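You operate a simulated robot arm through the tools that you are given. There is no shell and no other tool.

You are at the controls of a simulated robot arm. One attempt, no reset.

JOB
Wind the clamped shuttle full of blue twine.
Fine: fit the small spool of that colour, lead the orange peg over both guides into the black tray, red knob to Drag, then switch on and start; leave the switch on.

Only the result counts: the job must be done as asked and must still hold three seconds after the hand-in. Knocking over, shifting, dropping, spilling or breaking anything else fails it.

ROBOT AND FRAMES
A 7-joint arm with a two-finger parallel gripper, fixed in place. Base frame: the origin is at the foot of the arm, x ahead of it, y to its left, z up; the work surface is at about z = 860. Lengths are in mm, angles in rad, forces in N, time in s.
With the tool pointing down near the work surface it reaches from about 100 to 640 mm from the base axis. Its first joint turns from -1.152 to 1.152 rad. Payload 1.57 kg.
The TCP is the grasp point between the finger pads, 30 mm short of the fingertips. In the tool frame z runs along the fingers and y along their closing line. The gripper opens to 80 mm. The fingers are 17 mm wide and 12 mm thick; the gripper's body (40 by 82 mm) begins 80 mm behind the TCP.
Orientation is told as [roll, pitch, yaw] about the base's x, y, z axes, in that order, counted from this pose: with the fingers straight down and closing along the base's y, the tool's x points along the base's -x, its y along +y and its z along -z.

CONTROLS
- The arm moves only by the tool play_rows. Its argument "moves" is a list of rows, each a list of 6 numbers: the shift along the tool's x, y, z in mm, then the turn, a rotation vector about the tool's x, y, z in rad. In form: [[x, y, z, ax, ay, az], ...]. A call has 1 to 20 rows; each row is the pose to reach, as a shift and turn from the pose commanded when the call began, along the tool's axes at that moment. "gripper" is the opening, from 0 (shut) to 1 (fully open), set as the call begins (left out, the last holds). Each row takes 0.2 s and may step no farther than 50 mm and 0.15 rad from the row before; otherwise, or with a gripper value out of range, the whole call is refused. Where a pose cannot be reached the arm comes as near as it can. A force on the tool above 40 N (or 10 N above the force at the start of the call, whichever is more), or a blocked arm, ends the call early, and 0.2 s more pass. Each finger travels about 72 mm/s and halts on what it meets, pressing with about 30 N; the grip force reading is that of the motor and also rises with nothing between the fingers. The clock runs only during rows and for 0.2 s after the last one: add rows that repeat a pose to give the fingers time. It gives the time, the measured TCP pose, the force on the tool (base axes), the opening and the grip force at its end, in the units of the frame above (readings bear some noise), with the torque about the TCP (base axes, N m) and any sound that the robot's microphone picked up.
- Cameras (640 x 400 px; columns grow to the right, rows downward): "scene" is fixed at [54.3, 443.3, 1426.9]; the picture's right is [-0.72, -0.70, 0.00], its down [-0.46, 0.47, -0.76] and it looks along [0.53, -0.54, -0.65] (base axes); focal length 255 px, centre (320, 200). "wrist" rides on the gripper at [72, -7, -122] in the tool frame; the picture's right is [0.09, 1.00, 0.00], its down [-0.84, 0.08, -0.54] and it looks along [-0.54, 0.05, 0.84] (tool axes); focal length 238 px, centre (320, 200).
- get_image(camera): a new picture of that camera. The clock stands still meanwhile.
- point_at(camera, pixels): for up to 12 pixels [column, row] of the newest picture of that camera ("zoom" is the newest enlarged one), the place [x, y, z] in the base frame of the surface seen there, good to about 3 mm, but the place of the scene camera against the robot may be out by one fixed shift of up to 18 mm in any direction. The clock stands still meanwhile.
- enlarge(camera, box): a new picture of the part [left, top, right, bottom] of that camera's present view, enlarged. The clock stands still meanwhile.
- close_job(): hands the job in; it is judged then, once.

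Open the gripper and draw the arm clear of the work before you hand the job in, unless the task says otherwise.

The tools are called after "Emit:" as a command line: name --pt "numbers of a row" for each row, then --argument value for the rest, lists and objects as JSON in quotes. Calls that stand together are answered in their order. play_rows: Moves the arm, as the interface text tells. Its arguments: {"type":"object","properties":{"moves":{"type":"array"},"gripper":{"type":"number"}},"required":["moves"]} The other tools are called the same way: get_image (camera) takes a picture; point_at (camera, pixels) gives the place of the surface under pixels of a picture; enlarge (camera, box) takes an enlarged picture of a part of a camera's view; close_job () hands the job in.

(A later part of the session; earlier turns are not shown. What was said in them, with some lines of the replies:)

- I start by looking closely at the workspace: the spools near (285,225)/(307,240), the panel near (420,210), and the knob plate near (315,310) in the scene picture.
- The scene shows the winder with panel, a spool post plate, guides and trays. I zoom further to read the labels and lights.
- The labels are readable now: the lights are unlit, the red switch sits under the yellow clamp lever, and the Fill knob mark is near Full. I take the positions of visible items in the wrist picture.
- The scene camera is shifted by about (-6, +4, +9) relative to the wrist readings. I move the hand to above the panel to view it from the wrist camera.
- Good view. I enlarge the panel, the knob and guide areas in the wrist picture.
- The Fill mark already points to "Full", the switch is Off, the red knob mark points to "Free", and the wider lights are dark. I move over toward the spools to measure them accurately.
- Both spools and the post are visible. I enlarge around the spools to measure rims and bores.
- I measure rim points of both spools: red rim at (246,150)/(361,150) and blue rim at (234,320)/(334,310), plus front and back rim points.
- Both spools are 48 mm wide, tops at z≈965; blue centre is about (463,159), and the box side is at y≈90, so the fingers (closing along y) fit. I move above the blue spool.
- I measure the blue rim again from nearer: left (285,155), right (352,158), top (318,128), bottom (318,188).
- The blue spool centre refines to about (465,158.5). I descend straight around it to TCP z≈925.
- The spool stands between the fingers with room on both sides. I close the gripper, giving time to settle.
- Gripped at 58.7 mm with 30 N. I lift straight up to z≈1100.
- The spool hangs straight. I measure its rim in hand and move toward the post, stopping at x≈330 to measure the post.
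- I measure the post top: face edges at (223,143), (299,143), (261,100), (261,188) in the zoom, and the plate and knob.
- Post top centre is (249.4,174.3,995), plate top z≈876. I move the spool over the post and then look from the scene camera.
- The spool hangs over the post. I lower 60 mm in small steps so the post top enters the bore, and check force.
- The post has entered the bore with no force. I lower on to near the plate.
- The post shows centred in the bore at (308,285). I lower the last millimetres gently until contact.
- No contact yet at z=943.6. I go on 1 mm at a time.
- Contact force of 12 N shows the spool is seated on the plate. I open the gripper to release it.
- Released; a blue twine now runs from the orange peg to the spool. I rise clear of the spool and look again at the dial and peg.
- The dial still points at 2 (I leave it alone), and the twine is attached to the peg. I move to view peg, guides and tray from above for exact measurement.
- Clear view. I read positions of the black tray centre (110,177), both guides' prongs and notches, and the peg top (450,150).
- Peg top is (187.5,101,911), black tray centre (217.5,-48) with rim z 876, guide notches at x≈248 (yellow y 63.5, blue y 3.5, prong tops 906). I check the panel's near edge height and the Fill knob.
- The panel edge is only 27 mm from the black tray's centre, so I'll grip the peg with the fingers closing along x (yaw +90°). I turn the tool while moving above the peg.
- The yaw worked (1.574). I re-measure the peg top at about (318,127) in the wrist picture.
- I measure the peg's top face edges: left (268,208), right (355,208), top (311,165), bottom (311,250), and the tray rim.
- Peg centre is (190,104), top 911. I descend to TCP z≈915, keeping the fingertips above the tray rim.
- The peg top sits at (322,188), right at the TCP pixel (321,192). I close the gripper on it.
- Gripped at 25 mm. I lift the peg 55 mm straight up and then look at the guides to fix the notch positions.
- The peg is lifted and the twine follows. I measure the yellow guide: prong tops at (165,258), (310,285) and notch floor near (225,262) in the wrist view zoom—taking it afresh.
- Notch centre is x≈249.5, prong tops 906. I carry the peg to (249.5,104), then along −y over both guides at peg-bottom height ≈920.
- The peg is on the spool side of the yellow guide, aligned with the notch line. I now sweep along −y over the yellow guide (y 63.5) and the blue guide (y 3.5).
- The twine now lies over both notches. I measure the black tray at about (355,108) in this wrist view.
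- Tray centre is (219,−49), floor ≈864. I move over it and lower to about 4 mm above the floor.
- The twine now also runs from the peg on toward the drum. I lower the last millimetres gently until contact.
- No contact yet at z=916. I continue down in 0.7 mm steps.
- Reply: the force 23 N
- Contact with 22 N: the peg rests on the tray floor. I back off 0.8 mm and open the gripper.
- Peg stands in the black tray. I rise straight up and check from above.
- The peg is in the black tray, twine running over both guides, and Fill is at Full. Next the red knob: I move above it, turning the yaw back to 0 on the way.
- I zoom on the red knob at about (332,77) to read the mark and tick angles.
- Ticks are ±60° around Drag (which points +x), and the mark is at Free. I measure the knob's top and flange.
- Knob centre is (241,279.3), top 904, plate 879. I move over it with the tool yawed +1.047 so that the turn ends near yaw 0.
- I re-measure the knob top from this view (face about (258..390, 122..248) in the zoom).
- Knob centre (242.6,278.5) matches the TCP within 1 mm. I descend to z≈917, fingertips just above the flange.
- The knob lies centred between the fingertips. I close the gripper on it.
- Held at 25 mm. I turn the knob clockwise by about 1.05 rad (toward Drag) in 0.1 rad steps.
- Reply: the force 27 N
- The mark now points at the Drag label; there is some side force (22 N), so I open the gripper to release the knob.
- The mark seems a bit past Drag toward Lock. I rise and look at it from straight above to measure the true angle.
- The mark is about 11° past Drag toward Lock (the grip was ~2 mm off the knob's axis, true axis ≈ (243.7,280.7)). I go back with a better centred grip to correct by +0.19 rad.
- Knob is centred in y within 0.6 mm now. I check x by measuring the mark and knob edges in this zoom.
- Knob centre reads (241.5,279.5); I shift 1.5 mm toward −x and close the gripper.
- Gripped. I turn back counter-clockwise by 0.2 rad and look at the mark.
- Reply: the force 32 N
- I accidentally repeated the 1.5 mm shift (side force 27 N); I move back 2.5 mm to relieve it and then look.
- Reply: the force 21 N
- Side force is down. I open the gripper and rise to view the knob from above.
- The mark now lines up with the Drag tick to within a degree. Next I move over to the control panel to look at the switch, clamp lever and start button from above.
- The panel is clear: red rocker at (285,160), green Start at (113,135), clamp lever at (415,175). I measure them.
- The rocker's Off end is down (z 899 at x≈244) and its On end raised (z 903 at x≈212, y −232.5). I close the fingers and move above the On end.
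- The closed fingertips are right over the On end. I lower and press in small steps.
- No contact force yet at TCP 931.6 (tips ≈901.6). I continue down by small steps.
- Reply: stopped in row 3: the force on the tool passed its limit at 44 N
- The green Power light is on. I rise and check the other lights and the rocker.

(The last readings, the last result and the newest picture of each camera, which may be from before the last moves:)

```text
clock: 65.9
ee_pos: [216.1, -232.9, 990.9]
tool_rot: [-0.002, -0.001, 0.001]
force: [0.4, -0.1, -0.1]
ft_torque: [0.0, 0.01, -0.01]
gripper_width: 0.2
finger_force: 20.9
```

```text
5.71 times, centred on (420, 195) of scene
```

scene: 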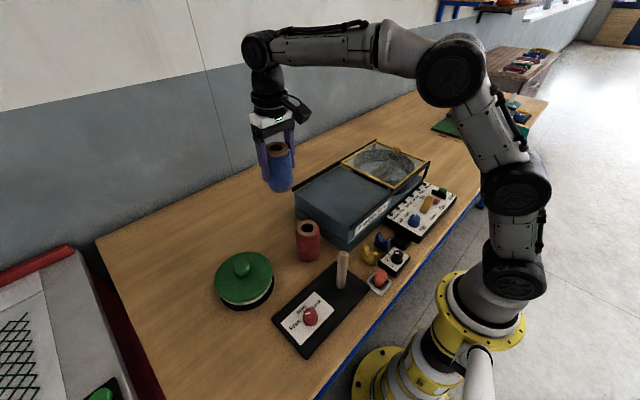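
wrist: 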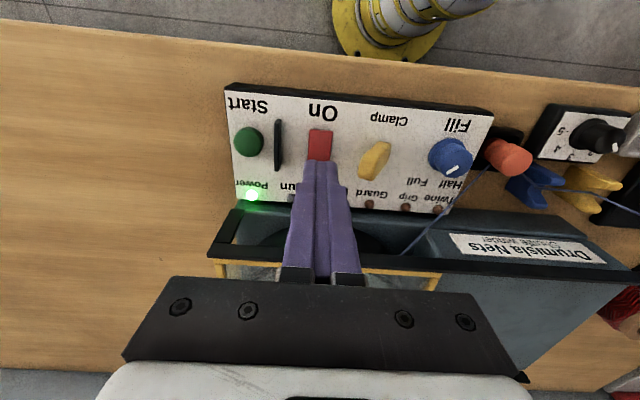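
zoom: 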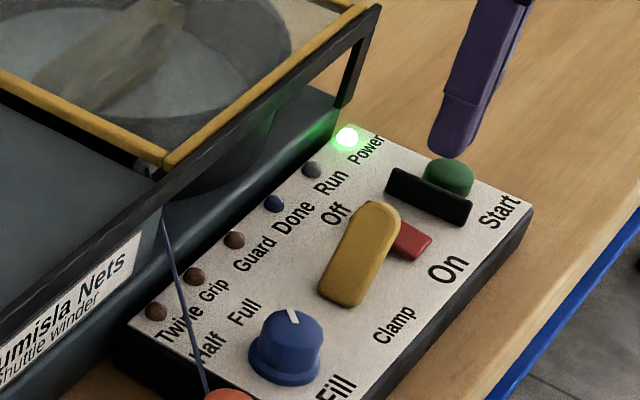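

Power is lit and no fault lamps show. Before starting I want to be sure of the Fill knob's exact setting, so I go look at it from straight above.

Emit:
play_rows --pt "0 0 -35 0 0 0" --pt "-8 20 -69 0 0 0" --pt "-18 50 -69 0 0 0" --pt "-28 80 -69 0 0 0" --pt "-38 110 -69 0 0 0" --pt "-49 138 -69 0 0 0" --pt "-49 138 -69 0 0 0"

Emit:
get_image --camera "wrist"

Emit:
enlarge --camera "wrist" --box '[270, 50, 370, 125]'

```text
clock: 67.5
ee_pos: [266.1, -94.1, 1058.7]
tool_rot: [-0.002, -0.002, -0.003]
force: [0.6, 0.7, -0.5]
ft_torque: [0.01, 0.0, 0.04]
gripper_width: 0.1
finger_force: 21.4
```

```text
taken
```

wrist: 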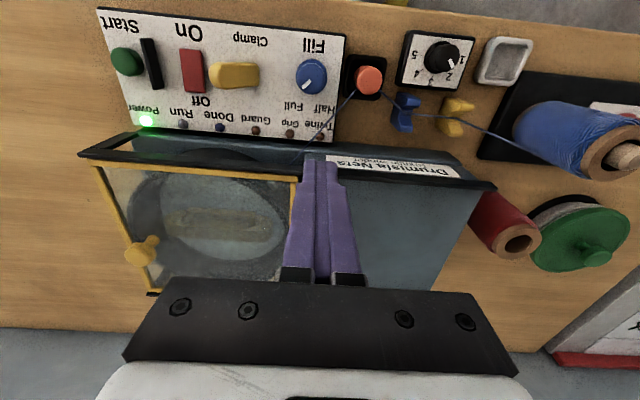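

```text
5.33 times, centred on (320, 88) of wrist
```

zoom: 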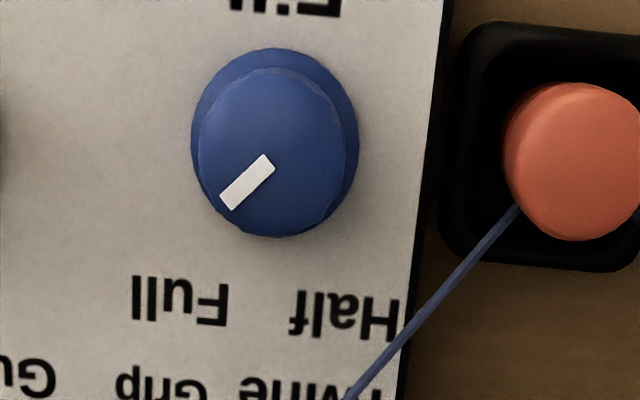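

Seen from above the Fill mark is at 45° to the Full side — it is set to Full. I now move above the green Start button at about (221.7,−296.5).

Emit:
play_rows --pt "9 -35 0 0 0 0" --pt "18 -70 0 0 0 0" --pt "27 -105 0 0 0 0" --pt "36 -140 0 0 0 0" --pt "42 -175 0 0 0 0" --pt "44.5 -202.5 0 0 0 0" --pt "44.5 -202.5 30 0 0 0" --pt "44.5 -202.5 60 0 0 0" --pt "44.5 -202.5 60 0 0 0"

Emit:
get_image --camera "wrist"

Emit:
enlarge --camera "wrist" --box '[270, 90, 390, 180]'

```text
clock: 69.5
ee_pos: [219.5, -296.0, 998.3]
tool_rot: [-0.001, -0.003, 0.001]
force: [0.3, 0.5, 0.2]
ft_torque: [0.02, -0.02, 0.04]
gripper_width: 0.0
finger_force: 21.3
```

```text
taken
```

wrist: 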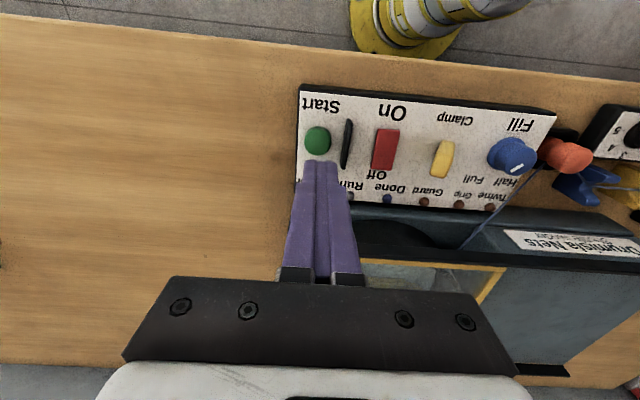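

```text
4.44 times, centred on (330, 135) of wrist
```

zoom: 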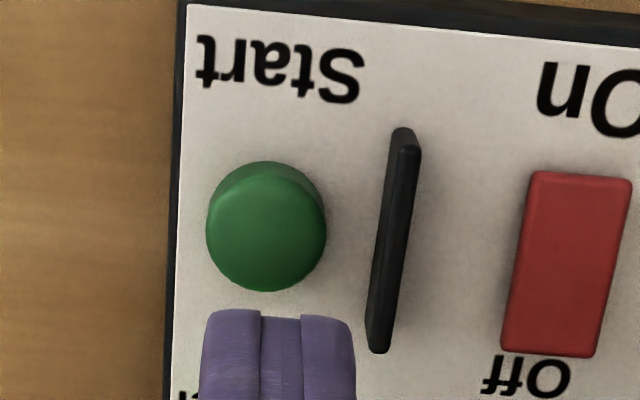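

I measure the button face edges and the black bar.

Emit:
point_at --camera "zoom" --pixels '[[215, 232], [319, 235], [267, 185], [267, 284], [267, 235], [407, 145], [380, 335], [395, 240], [180, 235]]'

```text
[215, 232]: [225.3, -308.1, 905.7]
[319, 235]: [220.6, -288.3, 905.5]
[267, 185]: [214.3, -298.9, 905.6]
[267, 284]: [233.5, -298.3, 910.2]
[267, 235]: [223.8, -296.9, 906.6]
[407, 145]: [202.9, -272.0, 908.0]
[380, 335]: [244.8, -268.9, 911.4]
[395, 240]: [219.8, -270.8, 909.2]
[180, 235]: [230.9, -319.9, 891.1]
```

Button centre is (223.5,−298), top ≈906. I shift by (+3,−2) mm and lower to just above it.

Emit:
play_rows --pt "-3 -2 10 0 0 0" --pt "-3 -2 25 0 0 0" --pt "-3 -2 40 0 0 0" --pt "-3 -2 50 0 0 0" --pt "-3 -2 56 0 0 0" --pt "-3 -2 56 0 0 0"

Emit:
get_image --camera "wrist"

```text
clock: 70.9
ee_pos: [223.5, -298.8, 943.7]
tool_rot: [0.0, -0.003, 0.001]
force: [-0.2, -0.4, 0.0]
ft_torque: [-0.02, 0.0, -0.02]
gripper_width: 0.0
finger_force: 21.4
```

```text
taken
```

wrist: 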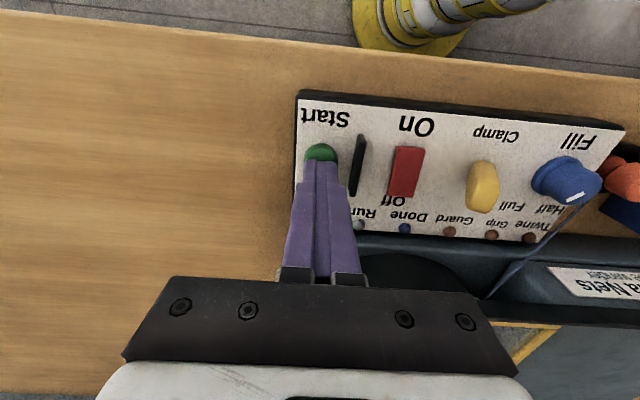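

The tips are just above the green button. I press down in small steps.

Emit:
play_rows --pt "0 0 4 0 0 0" --pt "0 0 7 0 0 0" --pt "0 0 9 0 0 0" --pt "0 0 11 0 0 0" --pt "0 0 12.5 0 0 0" --pt "0 0 12.5 0 0 0"

Emit:
get_image --camera "wrist"

```text
clock: 72.3
ee_pos: [223.5, -299.8, 931.3]
tool_rot: [-0.003, -0.001, 0.001]
force: [-0.1, -0.3, 1.7]
ft_torque: [-0.02, -0.01, -0.02]
gripper_width: 0.1
finger_force: 21.3
heard: click
```

```text
taken
```

wrist: 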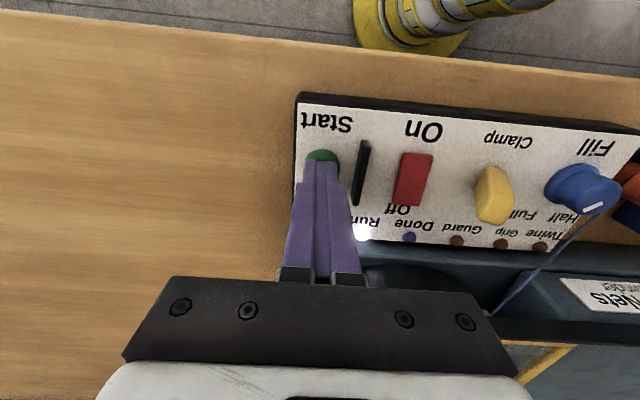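

A click was heard and the white Run lamp at (363,232) is lit. I rise clear of the button and move up to watch.

Emit:
play_rows --pt "0 0 -10 0 0 0" --pt "0 0 -30 0 0 0" --pt "0 0 -60 0 0 0" --pt "0 0 -100 0 0 0" --pt "0 0 -130 0 0 0" --pt "0 0 -130 0 0 0"

Emit:
get_image --camera "wrist"

Emit:
enlarge --camera "scene" --box '[270, 130, 470, 330]'

```text
clock: 73.7
ee_pos: [221.8, -298.7, 1060.8]
tool_rot: [-0.001, -0.001, -0.001]
force: [0.4, 0.8, 0.4]
ft_torque: [-0.02, 0.01, -0.02]
gripper_width: 0.1
finger_force: 20.5
```

```text
taken
```

wrist: 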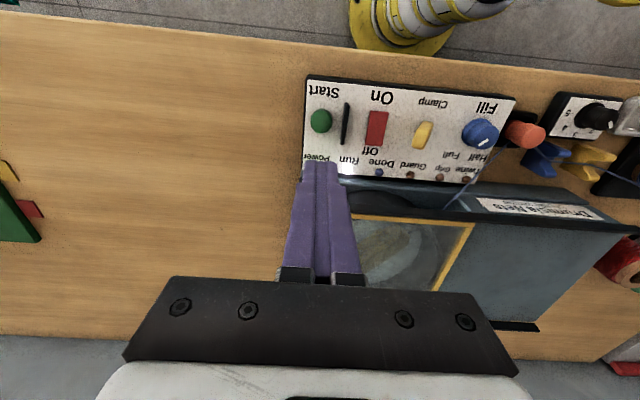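

```text
2.00 times, centred on (370, 230) of scene
```

zoom: 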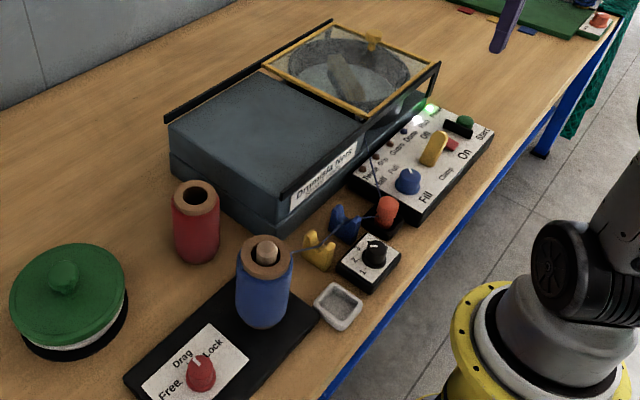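

It is running (shuttle turning in the drum). I open the gripper, rise a bit more and wait while watching the lamps.

Emit:
play_rows --pt "0 0 -20 0 0 0" --pt "0 20 -40 0 0 0" --pt "0 40 -60 0 0 0" --pt "0 60 -80 0 0 0" --pt "0 60 -80 0 0 0" --pt "0 60 -80 0 0 0" --pt "0 60 -80 0 0 0" --pt "0 60 -80 0 0 0" --pt "0 60 -80 0 0 0" --pt "0 60 -80 0 0 0" --pt "0 60 -80 0 0 0" --pt "0 60 -80 0 0 0" --pt "0 60 -80 0 0 0" --pt "0 60 -80 0 0 0" --pt "0 60 -80 0 0 0" --gripper 1.0

Emit:
get_image --camera "wrist"

Emit:
enlarge --camera "scene" --box '[340, 130, 470, 250]'

```text
clock: 76.9
ee_pos: [222.0, -238.0, 1140.0]
tool_rot: [-0.002, -0.002, 0.0]
force: [-0.5, 0.0, -0.5]
ft_torque: [-0.01, 0.02, 0.0]
gripper_width: 80.0
finger_force: 0.1
```

```text
taken
```

wrist: 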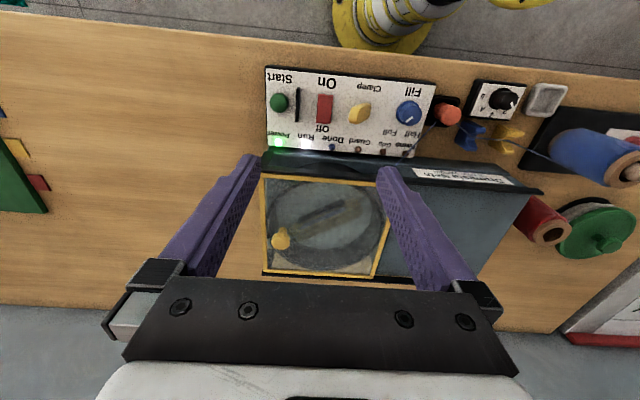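

```text
3.33 times, centred on (405, 190) of scene
```

zoom: 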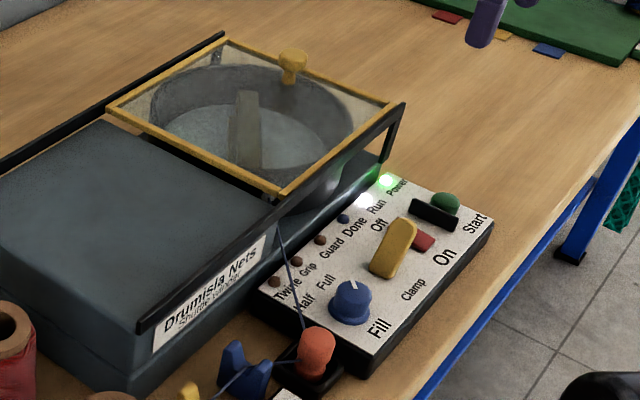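

Power and Run are lit and the shuttle turns. I keep waiting with the arm still.

Emit:
play_rows --pt "0 0 0 0 0 0" --pt "0 0 0 0 0 0" --pt "0 0 0 0 0 0" --pt "0 0 0 0 0 0" --pt "0 0 0 0 0 0" --pt "0 0 0 0 0 0" --pt "0 0 0 0 0 0" --pt "0 0 0 0 0 0" --pt "0 0 0 0 0 0" --pt "0 0 0 0 0 0" --pt "0 0 0 0 0 0" --pt "0 0 0 0 0 0" --pt "0 0 0 0 0 0" --pt "0 0 0 0 0 0" --pt "0 0 0 0 0 0" --pt "0 0 0 0 0 0" --pt "0 0 0 0 0 0" --pt "0 0 0 0 0 0" --pt "0 0 0 0 0 0" --pt "0 0 0 0 0 0"

Emit:
enlarge --camera "wrist" --box '[240, 50, 460, 290]'

Emit:
enlarge --camera "scene" --box '[340, 130, 470, 250]'

```text
clock: 81.1
ee_pos: [222.7, -237.6, 1140.0]
tool_rot: [-0.001, -0.002, 0.0]
force: [0.2, 0.4, -0.5]
ft_torque: [-0.01, -0.01, 0.01]
gripper_width: 80.1
finger_force: 0.1
```

```text
1.67 times, centred on (350, 170) of wrist
```

zoom: 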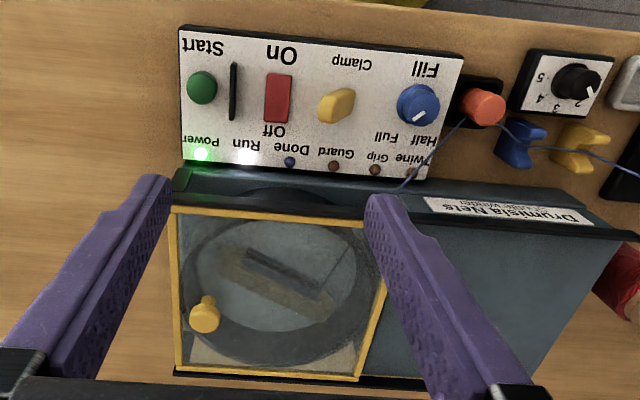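

```text
3.33 times, centred on (405, 190) of scene
```

zoom: 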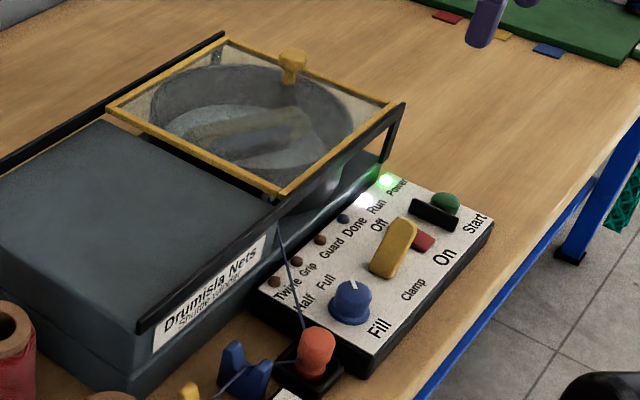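

Twine is building up on the shuttle (dark bar at (285,270) in the wrist zoom) and Run stays lit. I keep waiting.

Emit:
play_rows --pt "0 0 0 0 0 0" --pt "0 0 0 0 0 0" --pt "0 0 0 0 0 0" --pt "0 0 0 0 0 0" --pt "0 0 0 0 0 0" --pt "0 0 0 0 0 0" --pt "0 0 0 0 0 0" --pt "0 0 0 0 0 0" --pt "0 0 0 0 0 0" --pt "0 0 0 0 0 0" --pt "0 0 0 0 0 0" --pt "0 0 0 0 0 0" --pt "0 0 0 0 0 0" --pt "0 0 0 0 0 0" --pt "0 0 0 0 0 0" --pt "0 0 0 0 0 0" --pt "0 0 0 0 0 0" --pt "0 0 0 0 0 0" --pt "0 0 0 0 0 0" --pt "0 0 0 0 0 0"

Emit:
enlarge --camera "wrist" --box '[240, 50, 460, 290]'

```text
clock: 85.3
ee_pos: [222.3, -239.4, 1141.6]
tool_rot: [-0.002, -0.001, 0.0]
force: [0.5, 0.6, 0.6]
ft_torque: [-0.01, -0.01, -0.02]
gripper_width: 79.9
finger_force: 0.1
```

```text
1.67 times, centred on (350, 170) of wrist
```

zoom: 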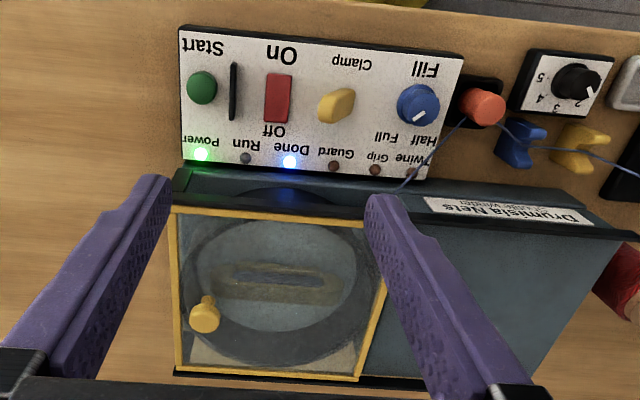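

The blue Done lamp is lit and Run is off. I check the shuttle and the whole scene.

Emit:
enlarge --camera "wrist" --box '[260, 170, 390, 280]'

Emit:
enlarge --camera "scene" --box '[340, 130, 440, 210]'

Emit:
get_image --camera "scene"

Emit:
enlarge --camera "scene" --box '[200, 180, 440, 360]'

```text
3.64 times, centred on (325, 225) of wrist
```

zoom: 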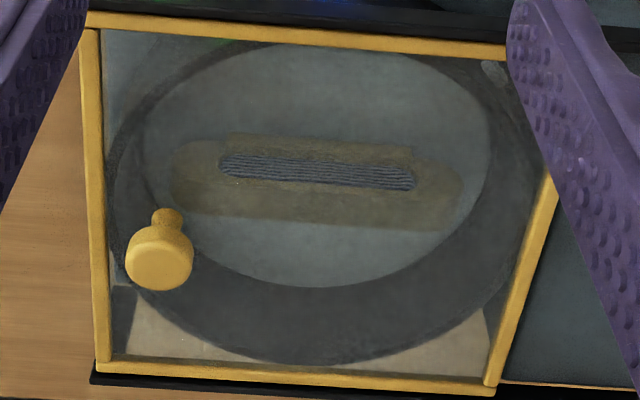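

```text
5.00 times, centred on (390, 170) of scene
```

zoom: 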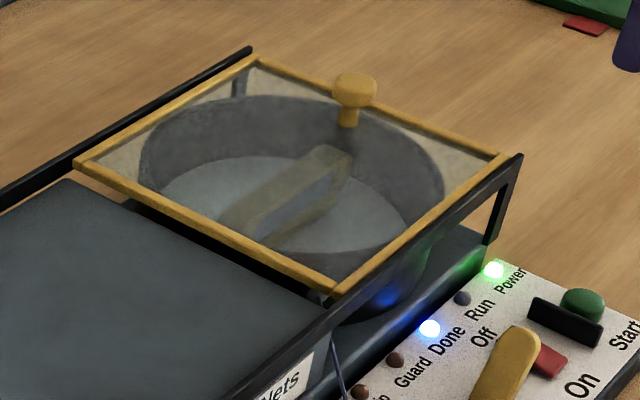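

```text
taken
```

scene: 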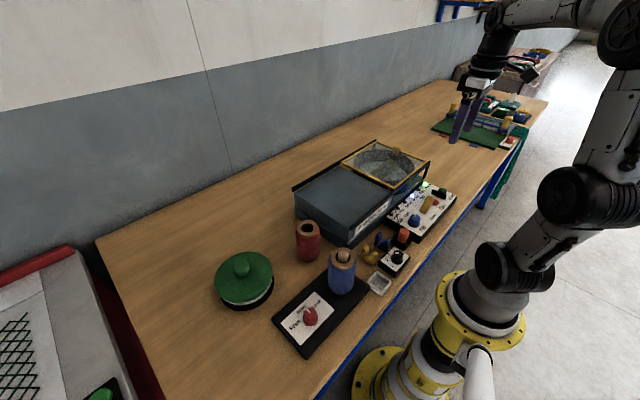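

```text
2.22 times, centred on (320, 270) of scene
```

zoom: 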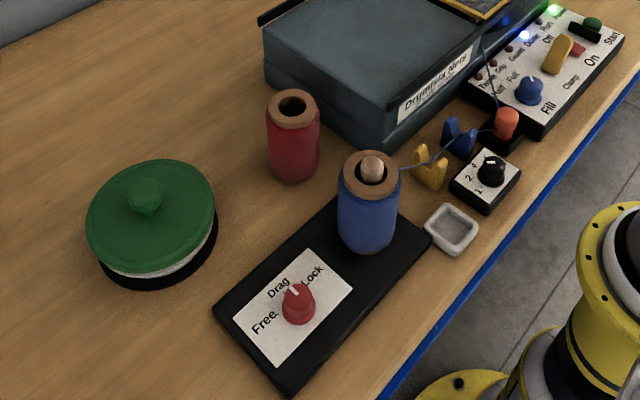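

Done is lit, the shuttle window is filled with blue twine, the switch is on, the peg sits in the black tray, the knob is at Drag, and nothing else moved. The gripper is open and well clear, so I hand the job in.

Emit:
close_job

```text
The job is handed in.
```

The winder finished the run. The blue Done lamp came on about 13 seconds after I pressed Start, and the window in the shuttle is filled with blue twine. I handed the job in; no verdict has come back.

- **Spool:** the small blue spool is on the wooden post, and the red one was not touched.
- **Twine:** the orange peg is in the black tray, with the twine lying over both the yellow and blue guides.
- **Drag knob:** the red knob is at Drag. My first turn went about 11° too far toward Lock, so I brought it back, and the mark now lines up with the tick.
- **Fill knob:** it was already set to Full, so I left it.
- **Switch:** I turned it on, pressed Start, and left it on as asked. Power is still lit and none of the fault lamps came on.

I left the clamp lever and the black 1–5 dial as they were. From the cameras, nothing else on the bench was knocked or moved. The gripper is open and clear of the work.
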